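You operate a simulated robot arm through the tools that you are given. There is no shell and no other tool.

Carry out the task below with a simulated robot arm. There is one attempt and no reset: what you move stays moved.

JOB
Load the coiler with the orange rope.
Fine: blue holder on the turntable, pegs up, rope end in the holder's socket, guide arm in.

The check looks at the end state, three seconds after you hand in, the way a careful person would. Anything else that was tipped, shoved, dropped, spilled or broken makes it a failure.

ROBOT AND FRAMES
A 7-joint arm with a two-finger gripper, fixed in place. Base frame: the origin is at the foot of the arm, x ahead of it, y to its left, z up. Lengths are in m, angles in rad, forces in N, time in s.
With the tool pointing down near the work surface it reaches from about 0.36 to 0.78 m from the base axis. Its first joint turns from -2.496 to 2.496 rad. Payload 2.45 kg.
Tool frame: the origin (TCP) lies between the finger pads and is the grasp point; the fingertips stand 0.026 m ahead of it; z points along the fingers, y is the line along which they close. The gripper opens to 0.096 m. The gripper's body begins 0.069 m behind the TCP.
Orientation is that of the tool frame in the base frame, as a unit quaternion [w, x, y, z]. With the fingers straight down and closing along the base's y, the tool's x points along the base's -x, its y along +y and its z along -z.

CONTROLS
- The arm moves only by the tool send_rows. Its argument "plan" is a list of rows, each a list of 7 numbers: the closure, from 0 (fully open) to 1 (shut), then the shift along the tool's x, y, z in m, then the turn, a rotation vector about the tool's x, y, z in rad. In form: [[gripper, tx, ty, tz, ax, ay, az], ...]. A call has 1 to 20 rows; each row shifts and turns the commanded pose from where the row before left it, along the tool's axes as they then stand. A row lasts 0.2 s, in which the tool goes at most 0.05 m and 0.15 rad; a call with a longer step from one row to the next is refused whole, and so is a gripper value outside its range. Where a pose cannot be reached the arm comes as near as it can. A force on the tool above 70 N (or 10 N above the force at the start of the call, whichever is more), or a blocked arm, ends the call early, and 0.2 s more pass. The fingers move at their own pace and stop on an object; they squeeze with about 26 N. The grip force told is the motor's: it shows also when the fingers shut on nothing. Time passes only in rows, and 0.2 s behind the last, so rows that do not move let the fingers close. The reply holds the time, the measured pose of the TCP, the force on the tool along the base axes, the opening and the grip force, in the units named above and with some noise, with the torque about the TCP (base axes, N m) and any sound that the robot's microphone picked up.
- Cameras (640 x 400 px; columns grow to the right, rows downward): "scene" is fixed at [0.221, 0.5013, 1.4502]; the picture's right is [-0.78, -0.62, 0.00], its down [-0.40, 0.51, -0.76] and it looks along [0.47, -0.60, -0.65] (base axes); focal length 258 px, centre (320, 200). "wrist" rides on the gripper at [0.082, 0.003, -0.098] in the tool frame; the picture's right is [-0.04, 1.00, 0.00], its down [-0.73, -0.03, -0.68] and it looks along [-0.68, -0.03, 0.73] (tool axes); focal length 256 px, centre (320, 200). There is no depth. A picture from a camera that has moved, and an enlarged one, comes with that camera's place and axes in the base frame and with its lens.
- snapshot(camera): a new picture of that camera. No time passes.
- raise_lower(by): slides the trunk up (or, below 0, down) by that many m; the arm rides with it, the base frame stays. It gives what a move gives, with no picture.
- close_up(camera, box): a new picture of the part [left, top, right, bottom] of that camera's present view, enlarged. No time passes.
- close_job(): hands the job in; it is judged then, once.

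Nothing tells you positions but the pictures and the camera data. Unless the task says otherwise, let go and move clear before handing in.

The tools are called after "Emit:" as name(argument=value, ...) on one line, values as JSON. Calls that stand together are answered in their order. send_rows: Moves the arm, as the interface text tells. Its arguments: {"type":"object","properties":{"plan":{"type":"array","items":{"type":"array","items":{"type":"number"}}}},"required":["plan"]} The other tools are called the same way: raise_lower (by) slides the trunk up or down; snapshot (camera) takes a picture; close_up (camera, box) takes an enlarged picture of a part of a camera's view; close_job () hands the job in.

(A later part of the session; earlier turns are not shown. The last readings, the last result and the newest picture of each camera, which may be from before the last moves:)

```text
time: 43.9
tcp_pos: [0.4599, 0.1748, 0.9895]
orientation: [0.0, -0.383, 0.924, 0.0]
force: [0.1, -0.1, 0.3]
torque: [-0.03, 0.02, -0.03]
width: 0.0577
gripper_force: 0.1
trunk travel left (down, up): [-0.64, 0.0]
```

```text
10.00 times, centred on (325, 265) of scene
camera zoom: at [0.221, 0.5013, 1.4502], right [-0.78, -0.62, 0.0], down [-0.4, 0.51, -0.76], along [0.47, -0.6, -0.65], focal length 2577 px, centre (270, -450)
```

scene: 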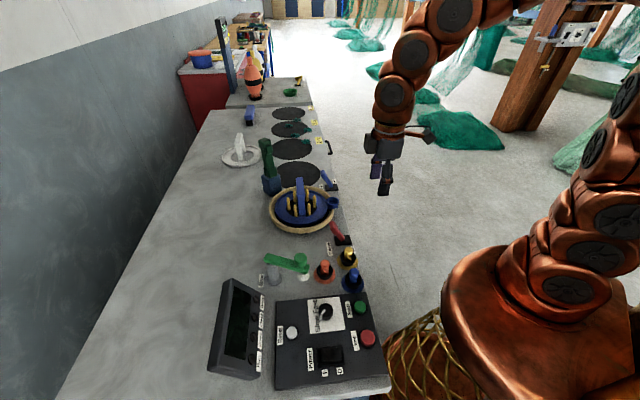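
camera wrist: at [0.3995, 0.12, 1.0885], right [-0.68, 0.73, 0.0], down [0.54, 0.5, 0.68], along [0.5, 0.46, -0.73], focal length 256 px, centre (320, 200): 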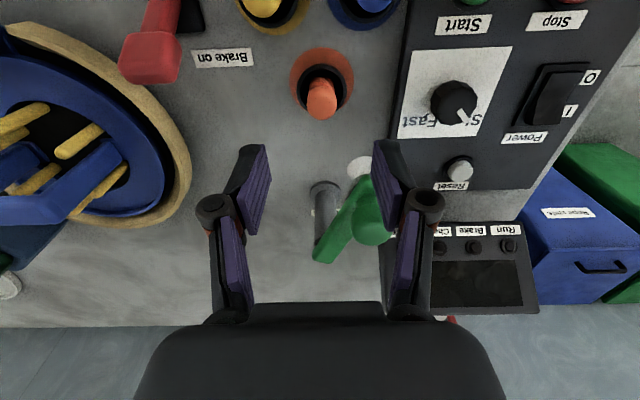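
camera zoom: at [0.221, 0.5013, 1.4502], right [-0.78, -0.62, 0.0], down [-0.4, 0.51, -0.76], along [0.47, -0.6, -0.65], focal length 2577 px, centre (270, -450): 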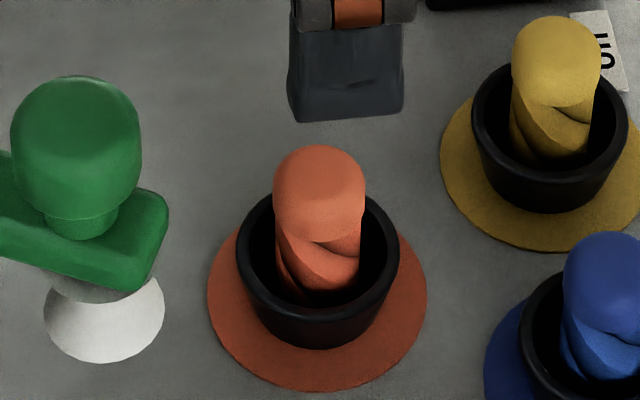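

The orange cap is at (0.200, 0.4496), z from about 0.872 to 0.896, and 22.6 mm wide. I'll descend so the fingertips stop just above the black cup's rim, then close.

Emit:
send_rows(plan=[[0.4, -0.0008, 0.0016, 0.03, 0, 0, 0], [0.4, 0, 0, 0.03, 0, 0, 0], [0.4, 0, 0, 0.0185, 0, 0, 0], [0.4, 0, 0, 0.01, 0, 0, 0], [0.4, 0, 0, 0, 0, 0, 0]])

Emit:
snapshot(camera="wrist")

Emit:
close_up(camera="scene", box=[275, 225, 365, 290])

```text
time: 45.1
tcp_pos: [0.4574, 0.1764, 0.8994]
orientation: [0.0, -0.383, 0.924, 0.001]
force: [-0.2, -0.2, 0.0]
torque: [-0.02, 0.01, 0.01]
width: 0.0574
gripper_force: 0.0
trunk travel left (down, up): [-0.64, 0.0]
```

```text
taken
camera wrist: at [0.3974, 0.1214, 0.9989], right [-0.68, 0.73, 0.0], down [0.54, 0.5, 0.68], along [0.5, 0.46, -0.73], focal length 256 px, centre (320, 200)
```

wrist: 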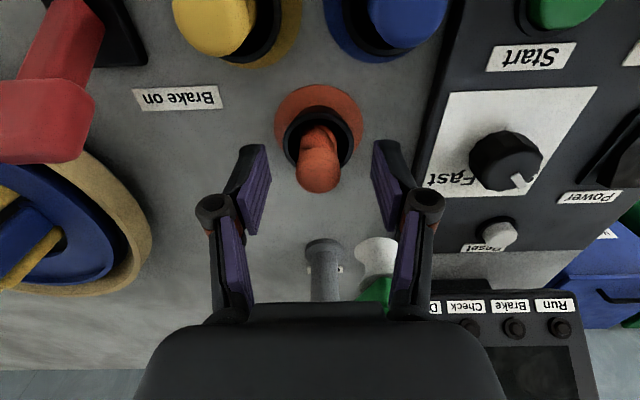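

```text
6.15 times, centred on (320, 258) of scene
camera zoom: at [0.221, 0.5013, 1.4502], right [-0.78, -0.62, 0.0], down [-0.4, 0.51, -0.76], along [0.47, -0.6, -0.65], focal length 1586 px, centre (320, -154)
```

zoom: 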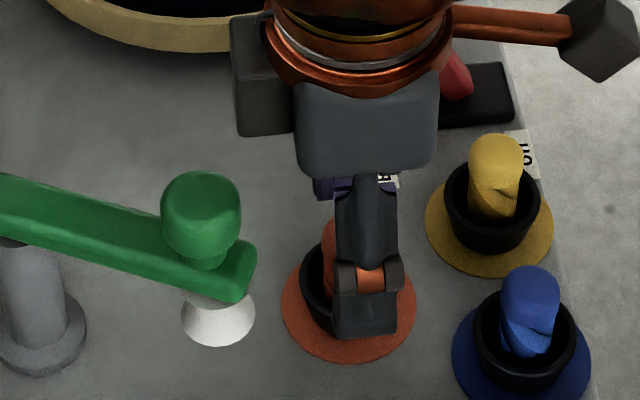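

The cap is between the fingers, so I'm closing.

Emit:
send_rows(plan=[[1, 0, 0, 0, 0, 0, 0], [1, 0, 0, 0, 0, 0, 0], [1, 0, 0, 0, 0, 0, 0], [1, 0, 0, 0, 0, 0, 0]])

Emit:
snapshot(camera="wrist")

```text
time: 46.1
tcp_pos: [0.459, 0.176, 0.8996]
orientation: [0.001, -0.382, 0.924, 0.0]
force: [-1.0, -0.6, 0.4]
torque: [-0.01, -0.02, 0.0]
width: 0.0222
gripper_force: 25.8
trunk travel left (down, up): [-0.64, 0.0]
```

```text
taken
camera wrist: at [0.3974, 0.1214, 0.9989], right [-0.68, 0.73, 0.0], down [0.54, 0.5, 0.68], along [0.5, 0.46, -0.73], focal length 256 px, centre (320, 200)
```

wrist: 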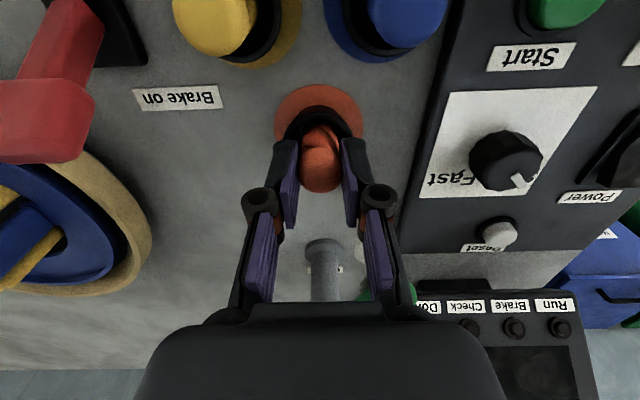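

I have the cap (22 mm, 26 N). I'll pull it up slowly and watch the force and the rope.

Emit:
send_rows(plan=[[1, 0, 0, -0.01, 0, 0, 0], [1, 0, 0, -0.015, 0, 0, 0], [1, 0, 0, -0.02, 0, 0, 0], [1, 0, 0, -0.02, 0, 0, 0], [1, 0, 0, 0, 0, 0, 0]])

Emit:
snapshot(camera="wrist")

Emit:
close_up(camera="scene", box=[275, 205, 375, 290])

```text
time: 47.3
tcp_pos: [0.4592, 0.1795, 0.9658]
orientation: [-0.001, -0.383, 0.924, -0.001]
force: [0.3, 0.1, -0.1]
torque: [-0.01, -0.01, 0.04]
width: 0.0225
gripper_force: 26.0
trunk travel left (down, up): [-0.64, 0.0]
```

```text
taken
camera wrist: at [0.398, 0.1228, 1.0636], right [-0.68, 0.73, 0.0], down [0.54, 0.5, 0.68], along [0.5, 0.46, -0.73], focal length 256 px, centre (320, 200)
```

wrist: 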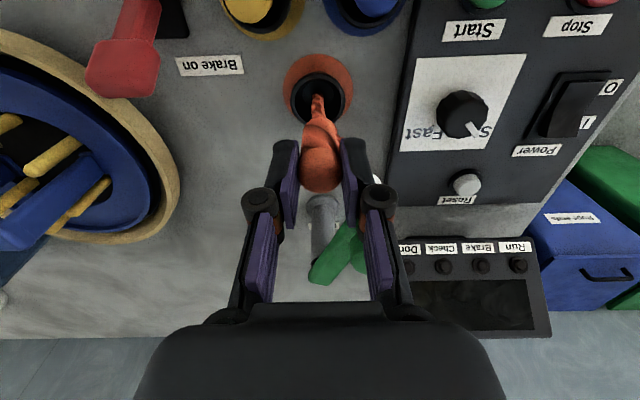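

```text
4.71 times, centred on (325, 248) of scene
camera zoom: at [0.221, 0.5013, 1.4502], right [-0.78, -0.62, 0.0], down [-0.4, 0.51, -0.76], along [0.47, -0.6, -0.65], focal length 1213 px, centre (296, -24)
```

zoom: 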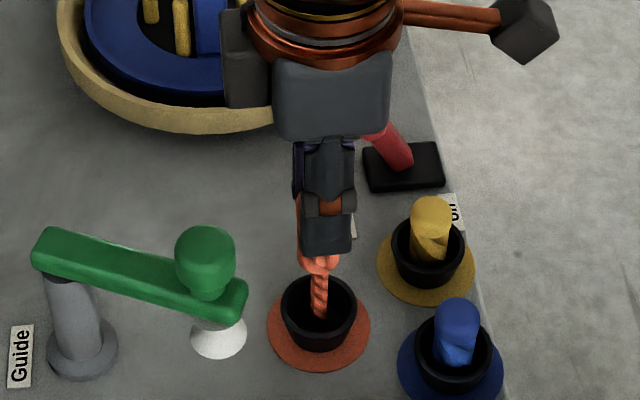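

The rope pays out freely. The plug is about 50 mm long, its bottom roughly 53 mm below the TCP. I'll lift it clear and carry it over the red brake lever to above the holder's socket near (0.452, 0.388).

Emit:
send_rows(plan=[[1, 0, 0, -0.035, 0, 0, 0], [1, 0, 0, -0.035, 0, 0, 0], [1, 0.0087, -0.036, 0, 0, 0, 0], [1, 0.0087, -0.036, 0, 0, 0, 0], [1, 0.0087, -0.036, 0, 0, 0, 0], [1, 0.0087, -0.036, 0, 0, 0, 0], [1, 0.0087, -0.036, 0, 0, 0, 0], [1, 0.0087, -0.036, 0, 0, 0, 0], [1, 0.0087, -0.036, 0, 0, 0, 0], [1, 0, 0, 0, 0, 0, 0]])

Emit:
snapshot(camera="wrist")

Emit:
close_up(camera="scene", box=[240, 150, 380, 280])

```text
time: 49.5
tcp_pos: [0.595, -0.0409, 1.0361]
orientation: [0.0, -0.383, 0.924, -0.001]
force: [-0.5, -0.4, -0.9]
torque: [-0.01, 0.03, 0.02]
width: 0.0226
gripper_force: 26.0
trunk travel left (down, up): [-0.64, 0.0]
```

```text
taken
camera wrist: at [0.5346, -0.0983, 1.1345], right [-0.68, 0.73, 0.0], down [0.54, 0.5, 0.68], along [0.5, 0.46, -0.73], focal length 256 px, centre (320, 200)
```

wrist: 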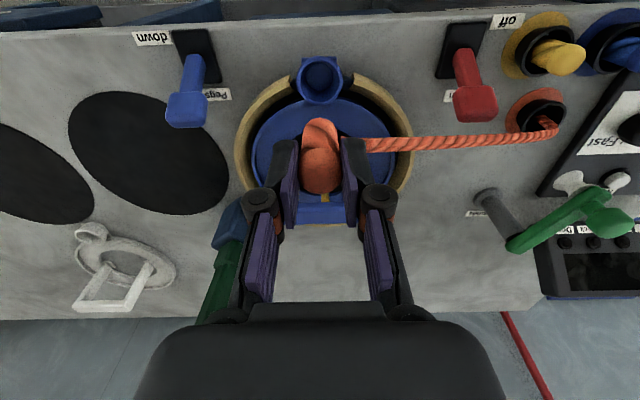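

```text
3.08 times, centred on (310, 215) of scene
camera zoom: at [0.221, 0.5013, 1.4502], right [-0.78, -0.62, 0.0], down [-0.4, 0.51, -0.76], along [0.47, -0.6, -0.65], focal length 793 px, centre (351, 154)
```

zoom: 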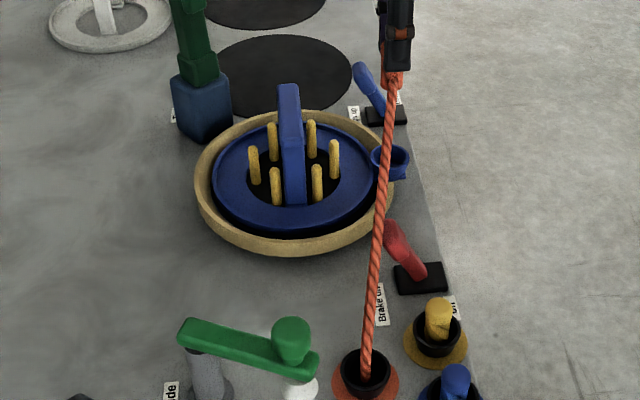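

The rope runs straight from its cup to the gripper. I'll zoom in to locate the holder's socket relative to the plug precisely.

Emit:
close_up(camera="wrist", box=[240, 40, 400, 200])

Emit:
close_up(camera="scene", box=[295, 145, 345, 215])

```text
2.50 times, centred on (320, 120) of wrist
camera zoom: at [0.5346, -0.0983, 1.1345], right [-0.68, 0.73, 0.0], down [0.54, 0.5, 0.68], along [0.5, 0.46, -0.73], focal length 640 px, centre (320, 400)
```

zoom: 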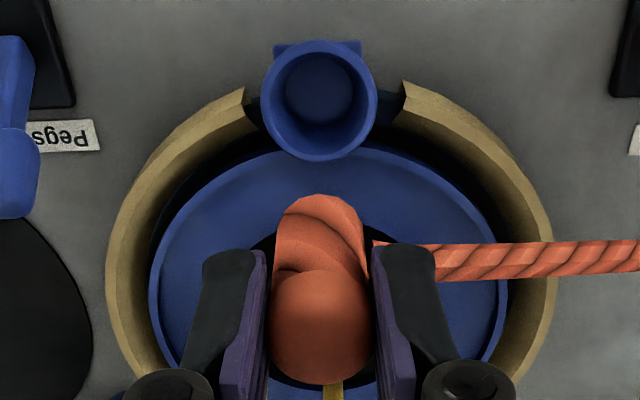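

```text
5.71 times, centred on (320, 180) of scene
camera zoom: at [0.221, 0.5013, 1.4502], right [-0.78, -0.62, 0.0], down [-0.4, 0.51, -0.76], along [0.47, -0.6, -0.65], focal length 1473 px, centre (320, 314)
```

zoom: 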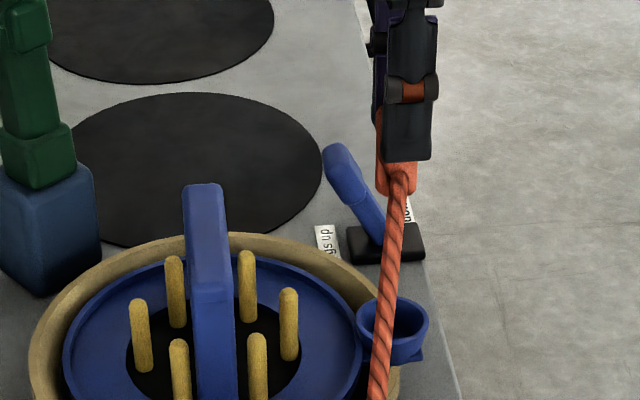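

The cup sits well centred in the rim gap, at about (0.451, 0.391). I'll lower until the plug bottom is just above the cup rim and re-check.

Emit:
send_rows(plan=[[1, 0, -0.0013, 0.035, 0, 0, 0], [1, 0, 0, 0.035, 0, 0, 0], [1, 0, 0, 0.025, 0, 0, 0], [1, 0, 0, 0, 0, 0, 0]])

Emit:
close_up(camera="wrist", box=[240, 40, 400, 200])

Emit:
close_up(camera="scene", box=[295, 145, 345, 215])

```text
time: 50.5
tcp_pos: [0.5927, -0.0448, 0.9407]
orientation: [0.0, -0.382, 0.924, 0.0]
force: [-0.9, 0.8, -0.6]
torque: [-0.02, 0.02, -0.02]
width: 0.0224
gripper_force: 25.9
trunk travel left (down, up): [-0.64, 0.0]
```

```text
2.50 times, centred on (320, 120) of wrist
camera zoom: at [0.5323, -0.1002, 1.0394], right [-0.68, 0.73, 0.0], down [0.54, 0.5, 0.68], along [0.5, 0.46, -0.73], focal length 640 px, centre (320, 400)
```

zoom: 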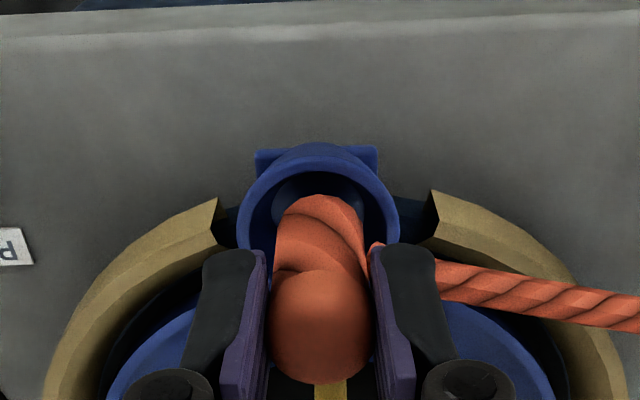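

```text
5.71 times, centred on (320, 180) of scene
camera zoom: at [0.221, 0.5013, 1.4502], right [-0.78, -0.62, 0.0], down [-0.4, 0.51, -0.76], along [0.47, -0.6, -0.65], focal length 1473 px, centre (320, 314)
```

zoom: 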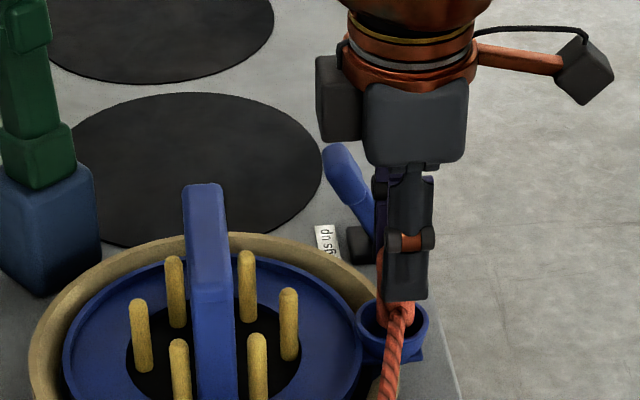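

The plug is directly above the cup, within about 1 mm, with its bottom some 4 mm above the rim. I'll lower it into the socket gently.

Emit:
send_rows(plan=[[1, 0, 0, 0.006, 0, 0, 0], [1, 0, 0, 0.006, 0, 0, 0], [1, 0, 0, 0.006, 0, 0, 0], [1, 0, 0, 0.005, 0, 0, 0], [1, 0, 0, 0, 0, 0, 0]])

Emit:
close_up(camera="wrist", box=[240, 60, 400, 220])

Emit:
close_up(camera="scene", box=[295, 155, 345, 225])

```text
time: 51.7
tcp_pos: [0.593, -0.0437, 0.9209]
orientation: [0.003, -0.382, 0.924, -0.001]
force: [1.6, 1.5, 35.3]
torque: [0.15, -0.14, -0.01]
width: 0.0229
gripper_force: 26.5
trunk travel left (down, up): [-0.64, 0.0]
```

```text
2.50 times, centred on (320, 140) of wrist
camera zoom: at [0.5325, -0.0996, 1.0185], right [-0.68, 0.73, 0.0], down [0.54, 0.5, 0.68], along [0.5, 0.46, -0.73], focal length 640 px, centre (320, 350)
```

zoom: 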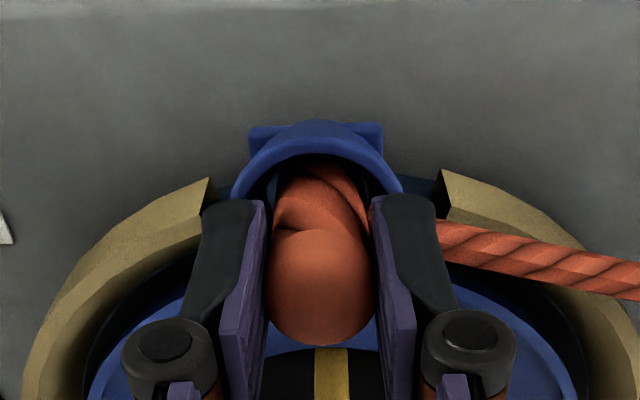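

```text
5.71 times, centred on (320, 190) of scene
camera zoom: at [0.221, 0.5013, 1.4502], right [-0.78, -0.62, 0.0], down [-0.4, 0.51, -0.76], along [0.47, -0.6, -0.65], focal length 1473 px, centre (320, 257)
```

zoom: 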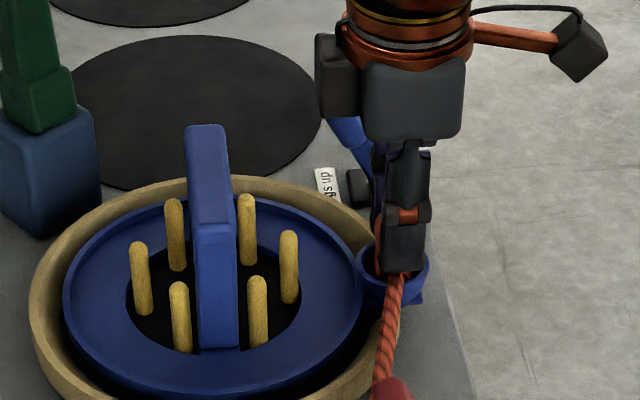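

The plug is inside the socket and bottomed out (35 N). I'll relieve the pressure by a few millimetres and inspect before letting go.

Emit:
send_rows(plan=[[1, 0, 0, -0.003, 0, 0, 0], [1, 0, 0, 0, 0, 0, 0]])

Emit:
close_up(camera="scene", box=[310, 180, 340, 215])

Emit:
close_up(camera="scene", box=[260, 165, 345, 235])

Emit:
close_up(camera="wrist", box=[280, 90, 370, 180])

```text
time: 52.3
tcp_pos: [0.5928, -0.0446, 0.921]
orientation: [-0.002, -0.383, 0.924, 0.0]
force: [2.9, 1.7, 7.1]
torque: [0.03, -0.15, 0.0]
width: 0.0228
gripper_force: 25.7
trunk travel left (down, up): [-0.64, 0.0]
```

```text
11.43 times, centred on (325, 198) of scene
camera zoom: at [0.221, 0.5013, 1.4502], right [-0.78, -0.62, 0.0], down [-0.4, 0.51, -0.76], along [0.47, -0.6, -0.65], focal length 2945 px, centre (263, 229)
```

zoom: 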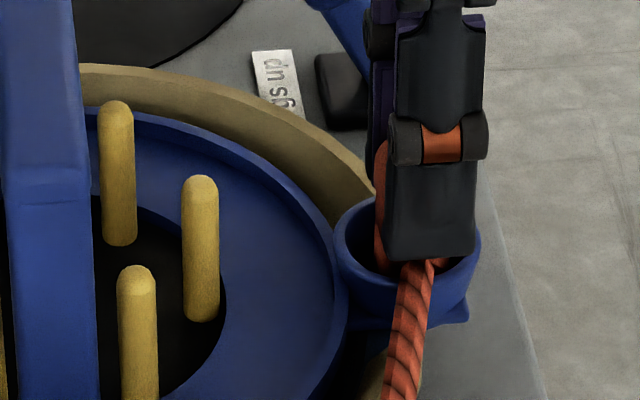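

```text
5.71 times, centred on (302, 200) of scene
camera zoom: at [0.221, 0.5013, 1.4502], right [-0.78, -0.62, 0.0], down [-0.4, 0.51, -0.76], along [0.47, -0.6, -0.65], focal length 1473 px, centre (420, 200)
```

zoom: 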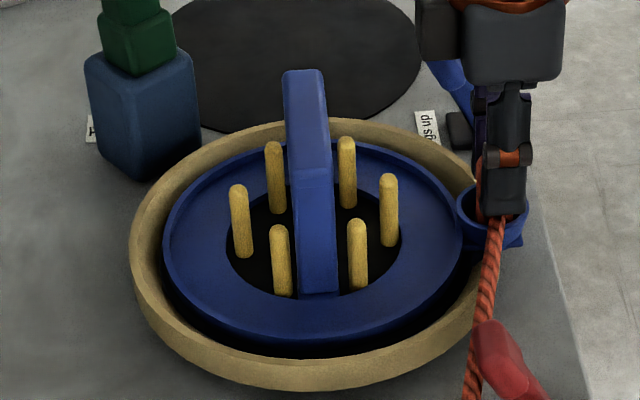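

```text
4.44 times, centred on (325, 135) of wrist
camera zoom: at [0.5324, -0.0996, 1.0191], right [-0.68, 0.73, 0.0], down [0.54, 0.5, 0.68], along [0.5, 0.46, -0.74], focal length 1138 px, centre (298, 489)
```

zoom: 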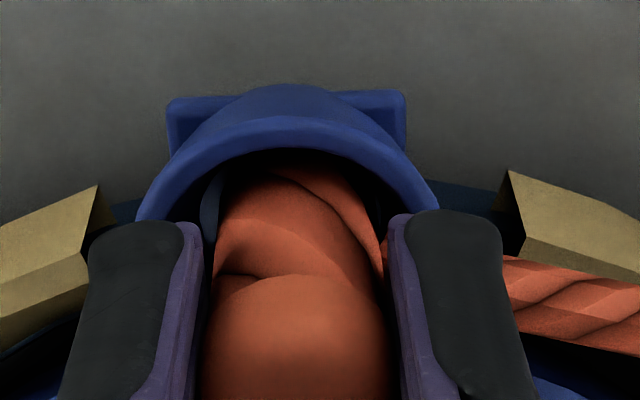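

The plug is in the cup and its rope runs out over the rim toward its source. I'll open the fingers partway so it can settle, then check.

Emit:
send_rows(plan=[[0.85, 0, 0, 0, 0, 0, 0], [0.6, 0, 0, 0, 0, 0, 0], [0.5, 0, 0, 0, 0, 0, 0], [0.5, 0, 0, 0, 0, 0, 0]])

Emit:
close_up(camera="scene", box=[295, 165, 355, 245])

Emit:
close_up(camera="wrist", box=[240, 60, 400, 220])

```text
time: 53.3
tcp_pos: [0.5936, -0.0431, 0.9219]
orientation: [0.0, -0.383, 0.924, -0.001]
force: [0.2, 0.8, -0.6]
torque: [-0.03, -0.02, 0.01]
width: 0.0477
gripper_force: 0.0
trunk travel left (down, up): [-0.64, 0.0]
```

```text
5.00 times, centred on (325, 205) of scene
camera zoom: at [0.221, 0.5013, 1.4502], right [-0.78, -0.62, 0.0], down [-0.4, 0.51, -0.76], along [0.47, -0.6, -0.65], focal length 1288 px, centre (295, 175)
```

zoom: 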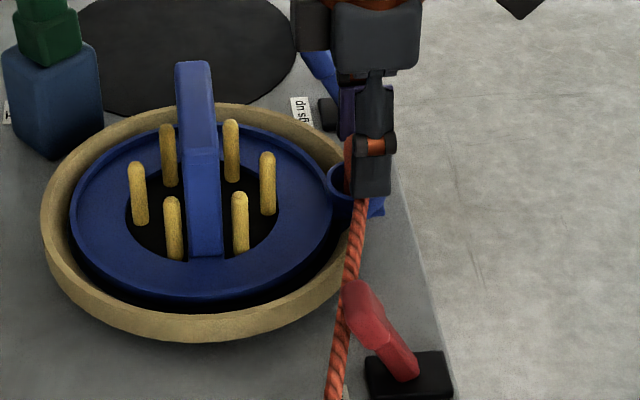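

```text
2.50 times, centred on (320, 140) of wrist
camera zoom: at [0.5327, -0.0998, 1.0198], right [-0.68, 0.73, 0.0], down [0.54, 0.5, 0.68], along [0.5, 0.46, -0.73], focal length 640 px, centre (320, 350)
```

zoom: 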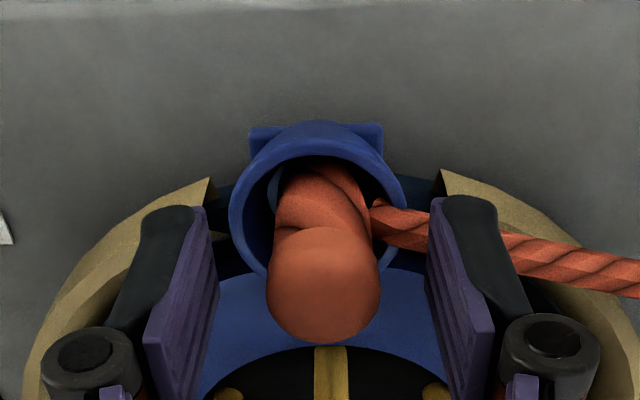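

The plug stays standing in the socket. I'll open a bit more, rise straight up, and verify.

Emit:
send_rows(plan=[[0.4, 0, 0, -0.01, 0, 0, 0], [0.4, 0, 0, -0.03, 0, 0, 0], [0.4, 0, 0, -0.04, 0, 0, 0], [0.4, 0, 0, -0.04, 0, 0, 0], [0.4, 0, 0, 0, 0, 0, 0]])

Emit:
snapshot(camera="wrist")

Emit:
close_up(camera="wrist", box=[230, 20, 410, 200])

Emit:
close_up(camera="scene", box=[255, 165, 375, 285])

```text
time: 54.5
tcp_pos: [0.5939, -0.0473, 1.0434]
orientation: [0.0, -0.383, 0.924, 0.0]
force: [0.0, -0.2, -0.2]
torque: [-0.04, 0.02, -0.02]
width: 0.0574
gripper_force: 0.1
trunk travel left (down, up): [-0.64, 0.0]
```

```text
taken
camera wrist: at [0.5328, -0.1013, 1.1417], right [-0.68, 0.73, 0.0], down [0.54, 0.5, 0.68], along [0.5, 0.46, -0.73], focal length 256 px, centre (320, 200)
```

wrist: 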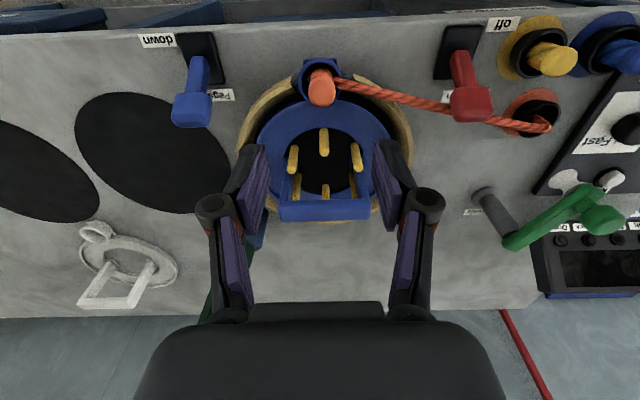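

```text
2.22 times, centred on (320, 110) of wrist
camera zoom: at [0.5328, -0.1013, 1.1417], right [-0.68, 0.73, 0.0], down [0.54, 0.5, 0.68], along [0.5, 0.46, -0.73], focal length 569 px, centre (320, 400)
```

zoom: 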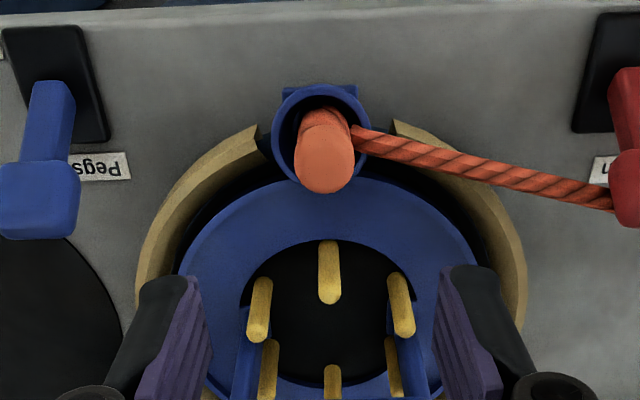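

```text
3.33 times, centred on (315, 225) of scene
camera zoom: at [0.221, 0.5013, 1.4502], right [-0.78, -0.62, 0.0], down [-0.4, 0.51, -0.76], along [0.47, -0.6, -0.65], focal length 859 px, centre (337, 117)
```

zoom: 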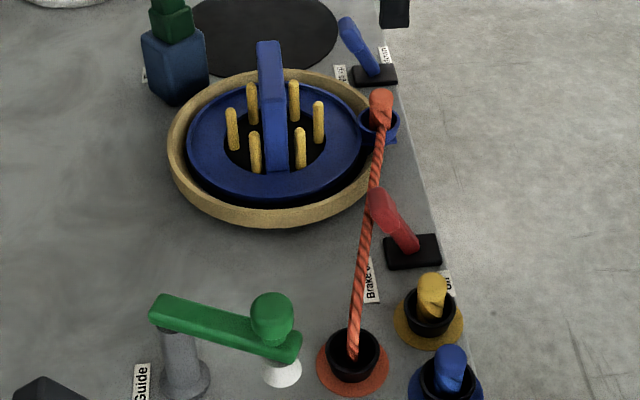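

The rope end is standing in the socket. The last part is the guide arm, pivoting on the grey post near (0.20, 0.57) with its green knob near (0.168, 0.511). I'll move over for a close look at it.

Emit:
send_rows(plan=[[0.4, -0.003, 0.04, -0.01, 0, 0, 0], [0.4, -0.003, 0.04, -0.01, 0, 0, 0], [0.4, -0.003, 0.04, -0.01, 0, 0, 0], [0.4, -0.003, 0.04, 0, 0, 0, 0], [0.4, -0.003, 0.04, 0, 0, 0, 0], [0.4, 0, 0.02, 0, 0, 0, 0], [0.4, 0, 0, 0, 0, 0, 0]])

Emit:
snapshot(camera="wrist")

Emit:
close_up(camera="wrist", box=[240, 100, 420, 300])

Emit:
close_up(camera="scene", box=[250, 240, 340, 300])

```text
time: 56.1
tcp_pos: [0.4495, 0.1216, 1.0713]
orientation: [0.0, -0.383, 0.924, 0.0]
force: [-0.1, 0.3, -0.4]
torque: [-0.02, 0.03, 0.01]
width: 0.0575
gripper_force: 0.1
trunk travel left (down, up): [-0.64, 0.0]
```

```text
taken
camera wrist: at [0.3889, 0.0661, 1.1699], right [-0.68, 0.73, 0.0], down [0.54, 0.5, 0.68], along [0.5, 0.46, -0.73], focal length 256 px, centre (320, 200)
```

wrist: 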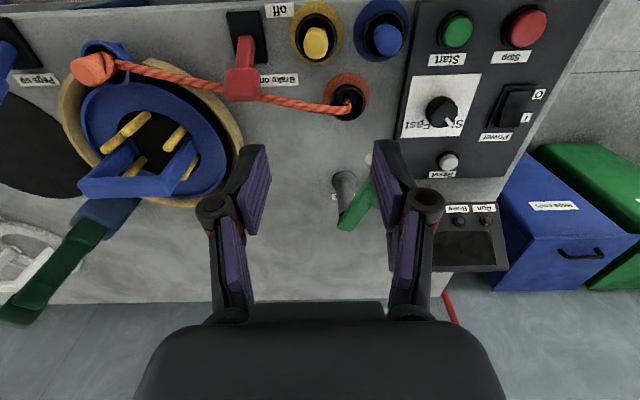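

```text
2.00 times, centred on (330, 200) of wrist
camera zoom: at [0.3889, 0.0661, 1.1699], right [-0.68, 0.73, 0.0], down [0.54, 0.5, 0.68], along [0.5, 0.46, -0.73], focal length 512 px, centre (300, 200)
```

zoom: 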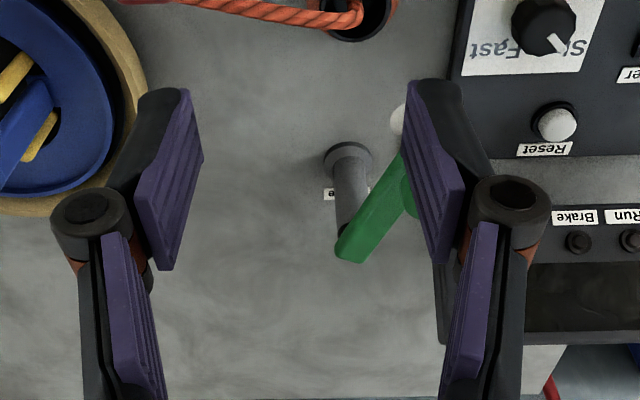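

```text
6.67 times, centred on (295, 270) of scene
camera zoom: at [0.221, 0.5013, 1.4502], right [-0.78, -0.62, 0.0], down [-0.4, 0.51, -0.76], along [0.47, -0.6, -0.65], focal length 1718 px, centre (487, -267)
```

zoom: 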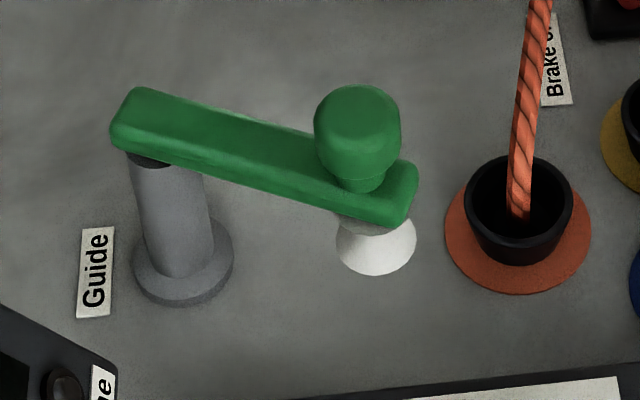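

Emit:
send_rows(plan=[[0.4, 0.01, 0.025, 0, 0, 0, 0], [0.4, 0.01, 0.025, 0, 0, 0, 0], [0.4, 0, 0, 0, 0, 0, 0]])

Emit:
close_up(camera="wrist", box=[240, 90, 400, 290])

Emit:
snapshot(camera="wrist")

```text
time: 56.9
tcp_pos: [0.3999, 0.1431, 1.0704]
orientation: [0.0, -0.382, 0.924, 0.001]
force: [-0.5, 0.0, 0.5]
torque: [0.01, -0.02, 0.01]
width: 0.0576
gripper_force: 0.1
trunk travel left (down, up): [-0.64, 0.0]
```

```text
2.00 times, centred on (320, 190) of wrist
camera zoom: at [0.3381, 0.0881, 1.169], right [-0.68, 0.73, 0.0], down [0.54, 0.5, 0.68], along [0.5, 0.46, -0.73], focal length 512 px, centre (320, 220)
```

zoom: 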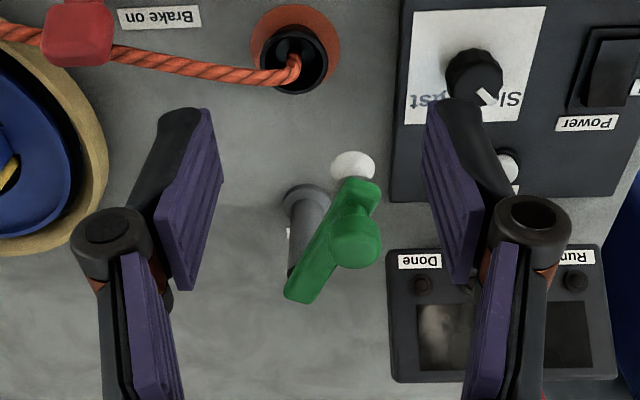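

```text
taken
camera wrist: at [0.3381, 0.0881, 1.169], right [-0.68, 0.73, 0.0], down [0.54, 0.5, 0.68], along [0.5, 0.46, -0.73], focal length 256 px, centre (320, 200)
```

wrist: 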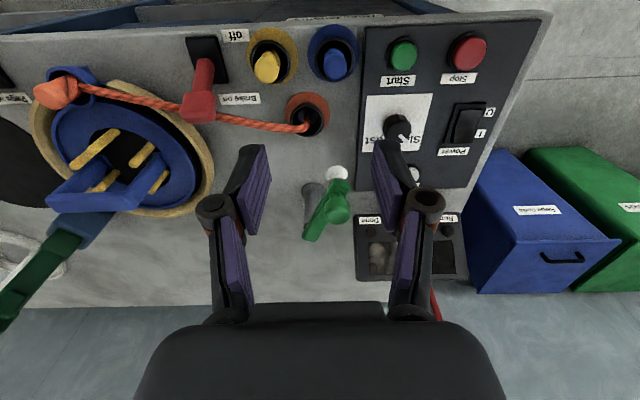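

I triangulated the guide as pivot post (0.199, 0.565), knob (0.164, 0.516, z 0.955), radius about 60 mm. "In" should mean swinging toward the turntable (+u). I'll move above the knob.

Emit:
send_rows(plan=[[0.4, -0.0329, 0.0044, 0.01, 0, 0, 0], [0.4, -0.0329, 0.0044, 0.01, 0, 0, 0], [0.4, -0.0329, 0.0044, 0.01, 0, 0, 0], [0.4, -0.0329, 0.0044, 0.01, 0, 0, 0], [0.4, 0, 0, 0, 0, 0, 0]])

Emit:
snapshot(camera="wrist")

Emit:
close_up(camera="scene", box=[240, 210, 360, 300])

```text
time: 58.1
tcp_pos: [0.4788, 0.2482, 1.031]
orientation: [0.001, -0.382, 0.924, 0.0]
force: [-0.5, 0.4, -0.4]
torque: [-0.01, -0.02, 0.01]
width: 0.0574
gripper_force: 0.0
trunk travel left (down, up): [-0.64, 0.0]
```

```text
taken
camera wrist: at [0.418, 0.1935, 1.1296], right [-0.68, 0.73, 0.0], down [0.54, 0.5, 0.68], along [0.5, 0.46, -0.73], focal length 256 px, centre (320, 200)
```

wrist: 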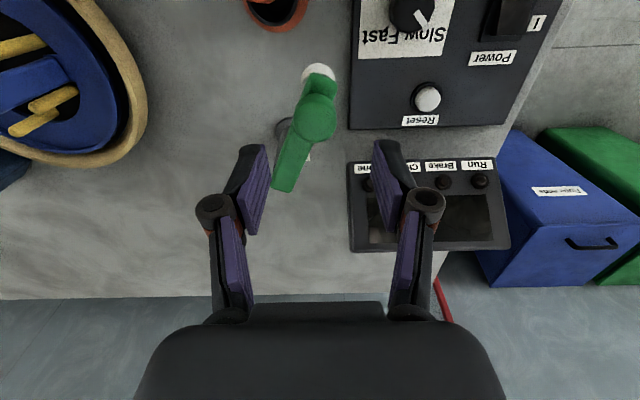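

```text
4.44 times, centred on (300, 255) of scene
camera zoom: at [0.221, 0.5013, 1.4502], right [-0.78, -0.62, 0.0], down [-0.4, 0.51, -0.76], along [0.47, -0.6, -0.65], focal length 1145 px, centre (409, -44)
```

zoom: 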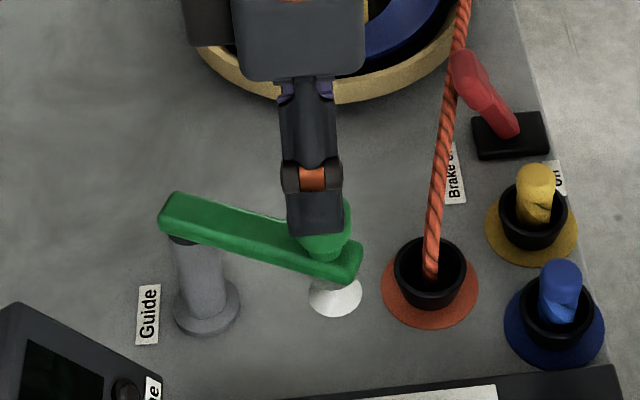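

Emit:
send_rows(plan=[[0.4, 0, -0.0017, 0.03, 0, 0, 0], [0.4, 0, 0, 0.028, 0, 0, 0], [0.4, 0, 0, 0, 0, 0, 0]])

Emit:
snapshot(camera="wrist")

Emit:
close_up(camera="scene", box=[260, 225, 330, 290])

```text
time: 58.9
tcp_pos: [0.4807, 0.2469, 0.9729]
orientation: [0.0, -0.383, 0.924, 0.001]
force: [-0.9, 0.2, -0.1]
torque: [-0.01, 0.01, 0.01]
width: 0.0578
gripper_force: 0.1
trunk travel left (down, up): [-0.64, 0.0]
```

```text
taken
camera wrist: at [0.4205, 0.1906, 1.0713], right [-0.68, 0.73, 0.0], down [0.54, 0.5, 0.68], along [0.5, 0.46, -0.73], focal length 256 px, centre (320, 200)
```

wrist: 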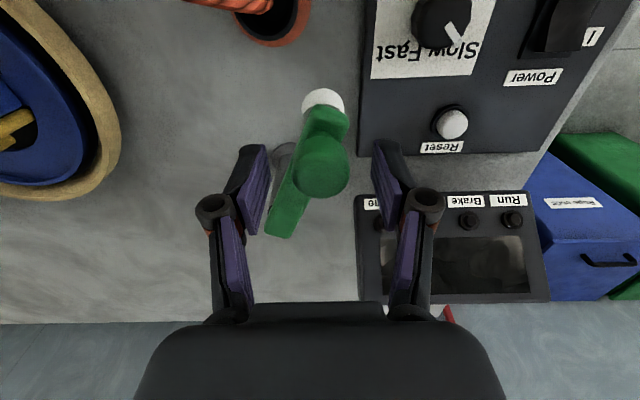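

```text
6.15 times, centred on (295, 258) of scene
camera zoom: at [0.221, 0.5013, 1.4502], right [-0.78, -0.62, 0.0], down [-0.4, 0.51, -0.76], along [0.47, -0.6, -0.65], focal length 1586 px, centre (474, -154)
```

zoom: 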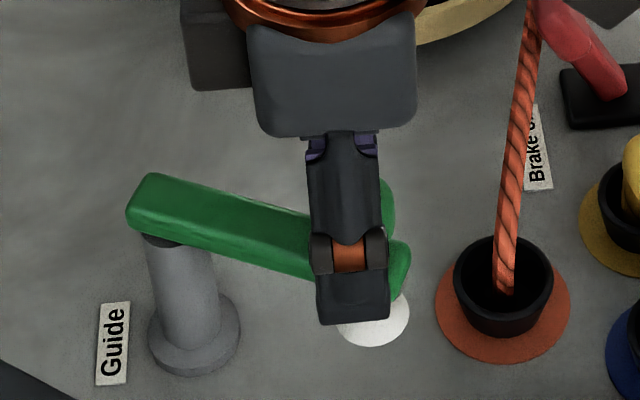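

The knob is centred between the fingers and the fingertips are above the arm. I'm gripping it.

Emit:
send_rows(plan=[[1, 0, 0, 0.002, 0, 0, 0], [1, 0, 0, 0, 0, 0, 0], [1, 0, 0, 0, 0, 0, 0], [1, 0, 0, 0, 0, 0, 0]])

Emit:
snapshot(camera="wrist")

```text
time: 59.9
tcp_pos: [0.4814, 0.2467, 0.972]
orientation: [0.0, -0.382, 0.924, 0.001]
force: [-0.5, -0.2, -1.5]
torque: [0.04, -0.06, 0.03]
width: 0.0285
gripper_force: 45.1
trunk travel left (down, up): [-0.64, 0.0]
```

```text
taken
camera wrist: at [0.4204, 0.1911, 1.0694], right [-0.68, 0.73, 0.0], down [0.54, 0.5, 0.68], along [0.5, 0.46, -0.73], focal length 256 px, centre (320, 200)
```

wrist: 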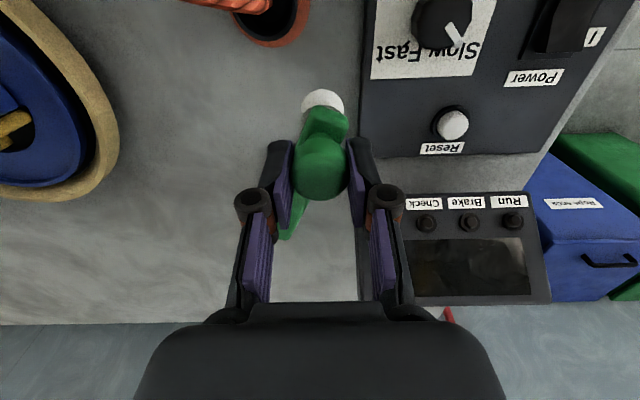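

I'll start swinging the arm along its arc toward the turntable, first 20°, and check the force.

Emit:
send_rows(plan=[[1, 0.0053, -0.0091, 0, 0, 0, 0], [1, 0.0035, -0.0099, 0, 0, 0, 0], [1, 0, 0, 0, 0, 0, 0]])

Emit:
close_up(camera="scene", box=[250, 220, 340, 295])

```text
time: 60.7
tcp_pos: [0.489, 0.2257, 0.9716]
orientation: [-0.001, -0.383, 0.924, 0.0]
force: [-5.6, 2.7, -12.8]
torque: [-0.06, 0.2, 0.35]
width: 0.0282
gripper_force: 45.0
trunk travel left (down, up): [-0.64, 0.0]
```

```text
5.33 times, centred on (295, 258) of scene
camera zoom: at [0.221, 0.5013, 1.4502], right [-0.78, -0.62, 0.0], down [-0.4, 0.51, -0.76], along [0.47, -0.6, -0.65], focal length 1374 px, centre (453, -107)
```

zoom: 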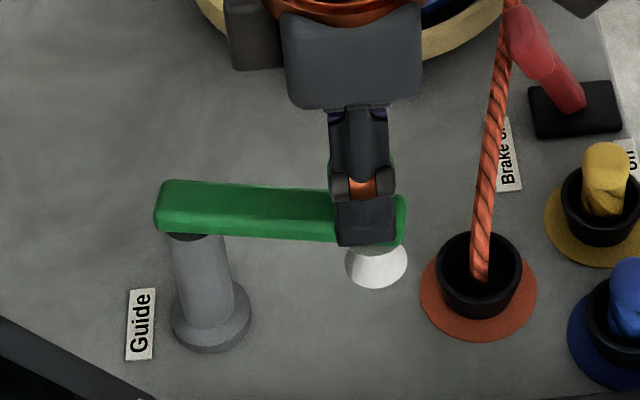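

It swings freely. I'll continue along the arc.

Emit:
send_rows(plan=[[1, 0.001, -0.0085, 0, 0, 0, 0], [1, 0, -0.0104, 0, 0, 0, 0], [1, -0.0019, -0.0103, 0, 0, 0, 0], [1, -0.0035, -0.0099, 0, 0, 0, 0], [1, 0, 0, 0, 0, 0, 0]])

Emit:
close_up(camera="scene", box=[250, 200, 350, 295])

Emit:
snapshot(camera="wrist")

```text
time: 61.9
tcp_pos: [0.5186, 0.2047, 0.9721]
orientation: [0.002, -0.383, 0.924, -0.001]
force: [-4.5, 1.5, 1.4]
torque: [-0.21, 0.41, 0.32]
width: 0.0288
gripper_force: 45.2
trunk travel left (down, up): [-0.64, 0.0]
```

```text
4.21 times, centred on (300, 248) of scene
camera zoom: at [0.221, 0.5013, 1.4502], right [-0.78, -0.62, 0.0], down [-0.4, 0.51, -0.76], along [0.47, -0.6, -0.65], focal length 1085 px, centre (404, 0)
```

zoom: 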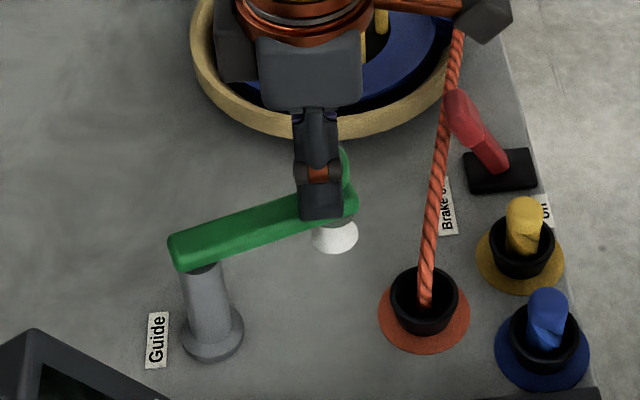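

```text
taken
camera wrist: at [0.4586, 0.1475, 1.0705], right [-0.68, 0.73, 0.0], down [0.54, 0.5, 0.68], along [0.5, 0.46, -0.73], focal length 256 px, centre (320, 200)
```

wrist: 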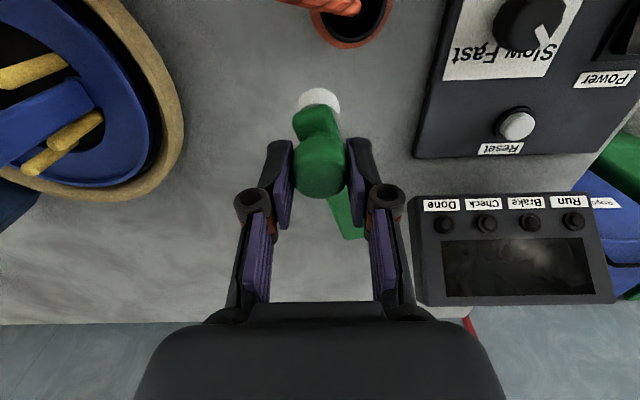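

No stop so far (arm at about -65°). I'll keep going in small steps and watch for the end stop.

Emit:
send_rows(plan=[[1, -0.0053, -0.0091, 0, 0, 0, 0], [1, -0.0068, -0.008, 0, 0, 0, 0], [1, 0, 0, 0, 0, 0, 0]])

Emit:
close_up(camera="scene", box=[250, 200, 350, 295])

```text
time: 62.7
tcp_pos: [0.5386, 0.1995, 0.9719]
orientation: [0.0, -0.383, 0.924, 0.0]
force: [-5.1, -8.0, 15.8]
torque: [-0.45, 0.46, 0.24]
width: 0.0284
gripper_force: 44.8
trunk travel left (down, up): [-0.64, 0.0]
```

```text
4.21 times, centred on (300, 248) of scene
camera zoom: at [0.221, 0.5013, 1.4502], right [-0.78, -0.62, 0.0], down [-0.4, 0.51, -0.76], along [0.47, -0.6, -0.65], focal length 1085 px, centre (404, 0)
```

zoom: 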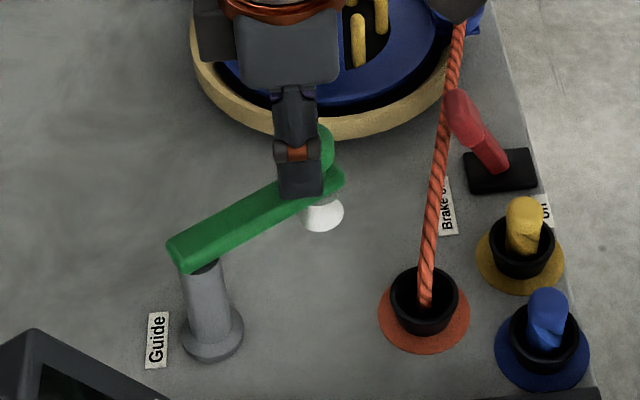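

Still moving. I'll continue toward the turntable direction, raising 2 mm to avoid rubbing the arm.

Emit:
send_rows(plan=[[1, -0.004, -0.0034, -0.002, 0, 0, 0], [1, -0.004, -0.0034, 0, 0, 0, 0], [1, -0.0045, -0.0028, 0, 0, 0, 0], [1, -0.0046, -0.0024, 0, 0, 0, 0], [1, 0, 0, 0, 0, 0, 0]])

Emit:
close_up(camera="scene", box=[250, 200, 350, 295])

Emit:
snapshot(camera="wrist")

```text
time: 63.9
tcp_pos: [0.5615, 0.1984, 0.971]
orientation: [-0.002, -0.383, 0.924, 0.0]
force: [3.4, -48.8, -19.3]
torque: [-0.62, 0.01, 0.12]
width: 0.0288
gripper_force: 44.5
trunk travel left (down, up): [-0.64, 0.0]
```

```text
4.21 times, centred on (300, 248) of scene
camera zoom: at [0.221, 0.5013, 1.4502], right [-0.78, -0.62, 0.0], down [-0.4, 0.51, -0.76], along [0.47, -0.6, -0.65], focal length 1085 px, centre (404, 0)
```

zoom: 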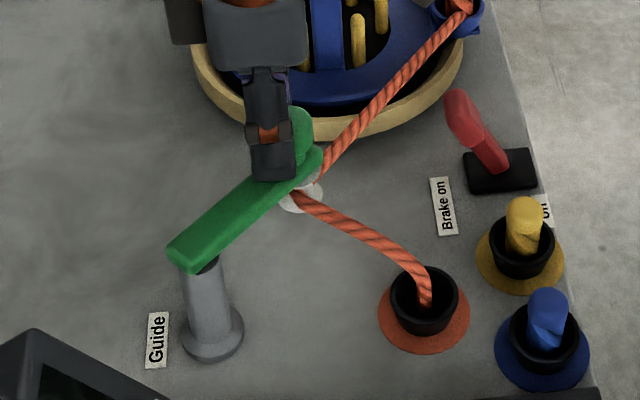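

```text
taken
camera wrist: at [0.5004, 0.1431, 1.0706], right [-0.68, 0.73, 0.0], down [0.54, 0.5, 0.68], along [0.5, 0.46, -0.74], focal length 256 px, centre (320, 200)
```

wrist: 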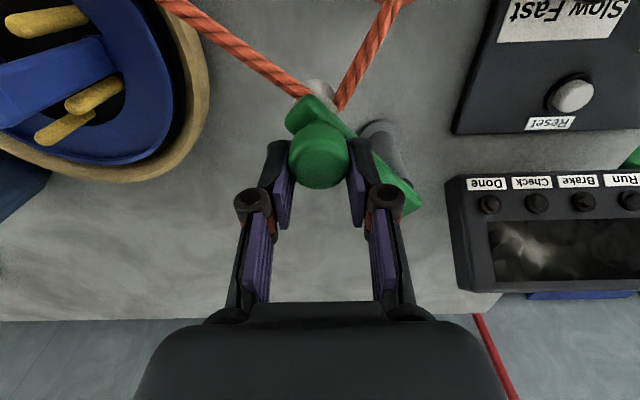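

The rope is now threaded through the white guide eyelet, running from its source through the guide to the socket. The 49 N is mostly radial because my assumed radius was a bit short (the fit gives pivot (0.200, 0.573), R≈67 mm). I'll correct the position and see whether the arm is at its stop.

Emit:
send_rows(plan=[[1, 0.0015, -0.005, 0, 0, 0, 0], [1, 0, 0, 0, 0, 0, 0]])

Emit:
close_up(camera="wrist", box=[240, 60, 440, 240])

```text
time: 64.5
tcp_pos: [0.5634, 0.2, 0.9729]
orientation: [0.001, -0.384, 0.923, 0.001]
force: [-4.3, -13.8, -25.0]
torque: [-0.08, 0.26, 0.47]
width: 0.0283
gripper_force: 45.4
trunk travel left (down, up): [-0.64, 0.0]
```

```text
2.22 times, centred on (340, 150) of wrist
camera zoom: at [0.5025, 0.1431, 1.0707], right [-0.68, 0.73, 0.0], down [0.54, 0.5, 0.68], along [0.5, 0.46, -0.73], focal length 569 px, centre (276, 311)
```

zoom: 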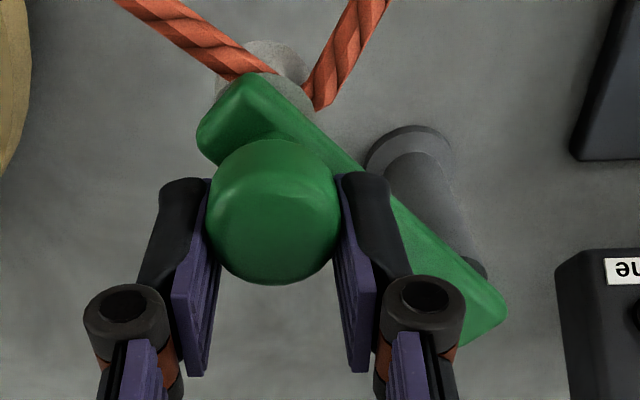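

Emit:
send_rows(plan=[[1, -0.0036, -0.002, 0.002, 0, 0, 0], [1, -0.0036, -0.0019, 0, 0, 0, 0], [1, 0, 0, 0, 0, 0, 0]])

Emit:
close_up(camera="scene", box=[250, 200, 350, 295])

Emit:
close_up(camera="wrist", box=[240, 60, 440, 240])

```text
time: 65.3
tcp_pos: [0.5689, 0.201, 0.9718]
orientation: [0.0, -0.382, 0.924, 0.001]
force: [-45.1, -4.8, 2.5]
torque: [-0.21, 0.89, -0.08]
width: 0.0286
gripper_force: 44.7
trunk travel left (down, up): [-0.64, 0.0]
```

```text
4.21 times, centred on (300, 248) of scene
camera zoom: at [0.221, 0.5013, 1.4502], right [-0.78, -0.62, 0.0], down [-0.4, 0.51, -0.76], along [0.47, -0.6, -0.65], focal length 1085 px, centre (404, 0)
```

zoom: 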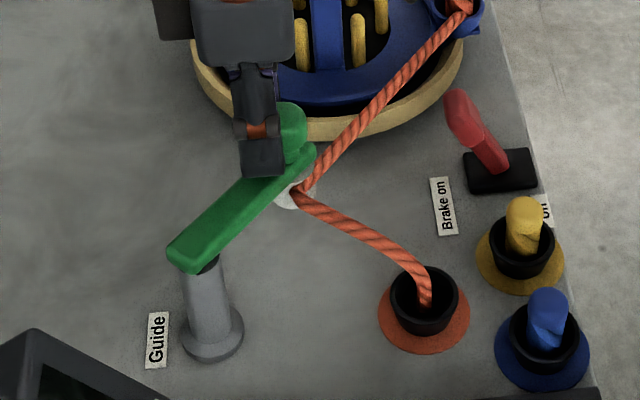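

```text
2.22 times, centred on (340, 150) of wrist
camera zoom: at [0.5077, 0.1451, 1.0708], right [-0.68, 0.73, 0.0], down [0.54, 0.5, 0.68], along [0.5, 0.46, -0.74], focal length 569 px, centre (276, 311)
```

zoom: 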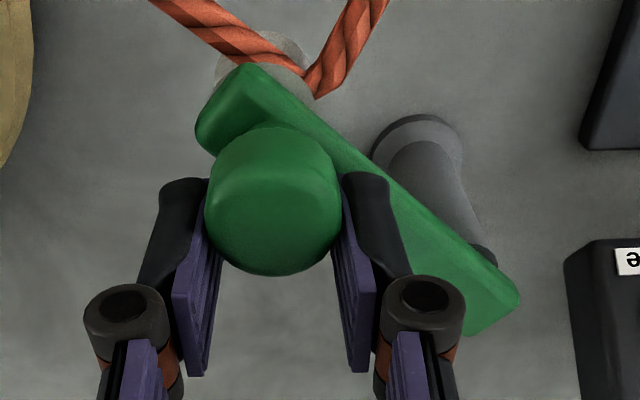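

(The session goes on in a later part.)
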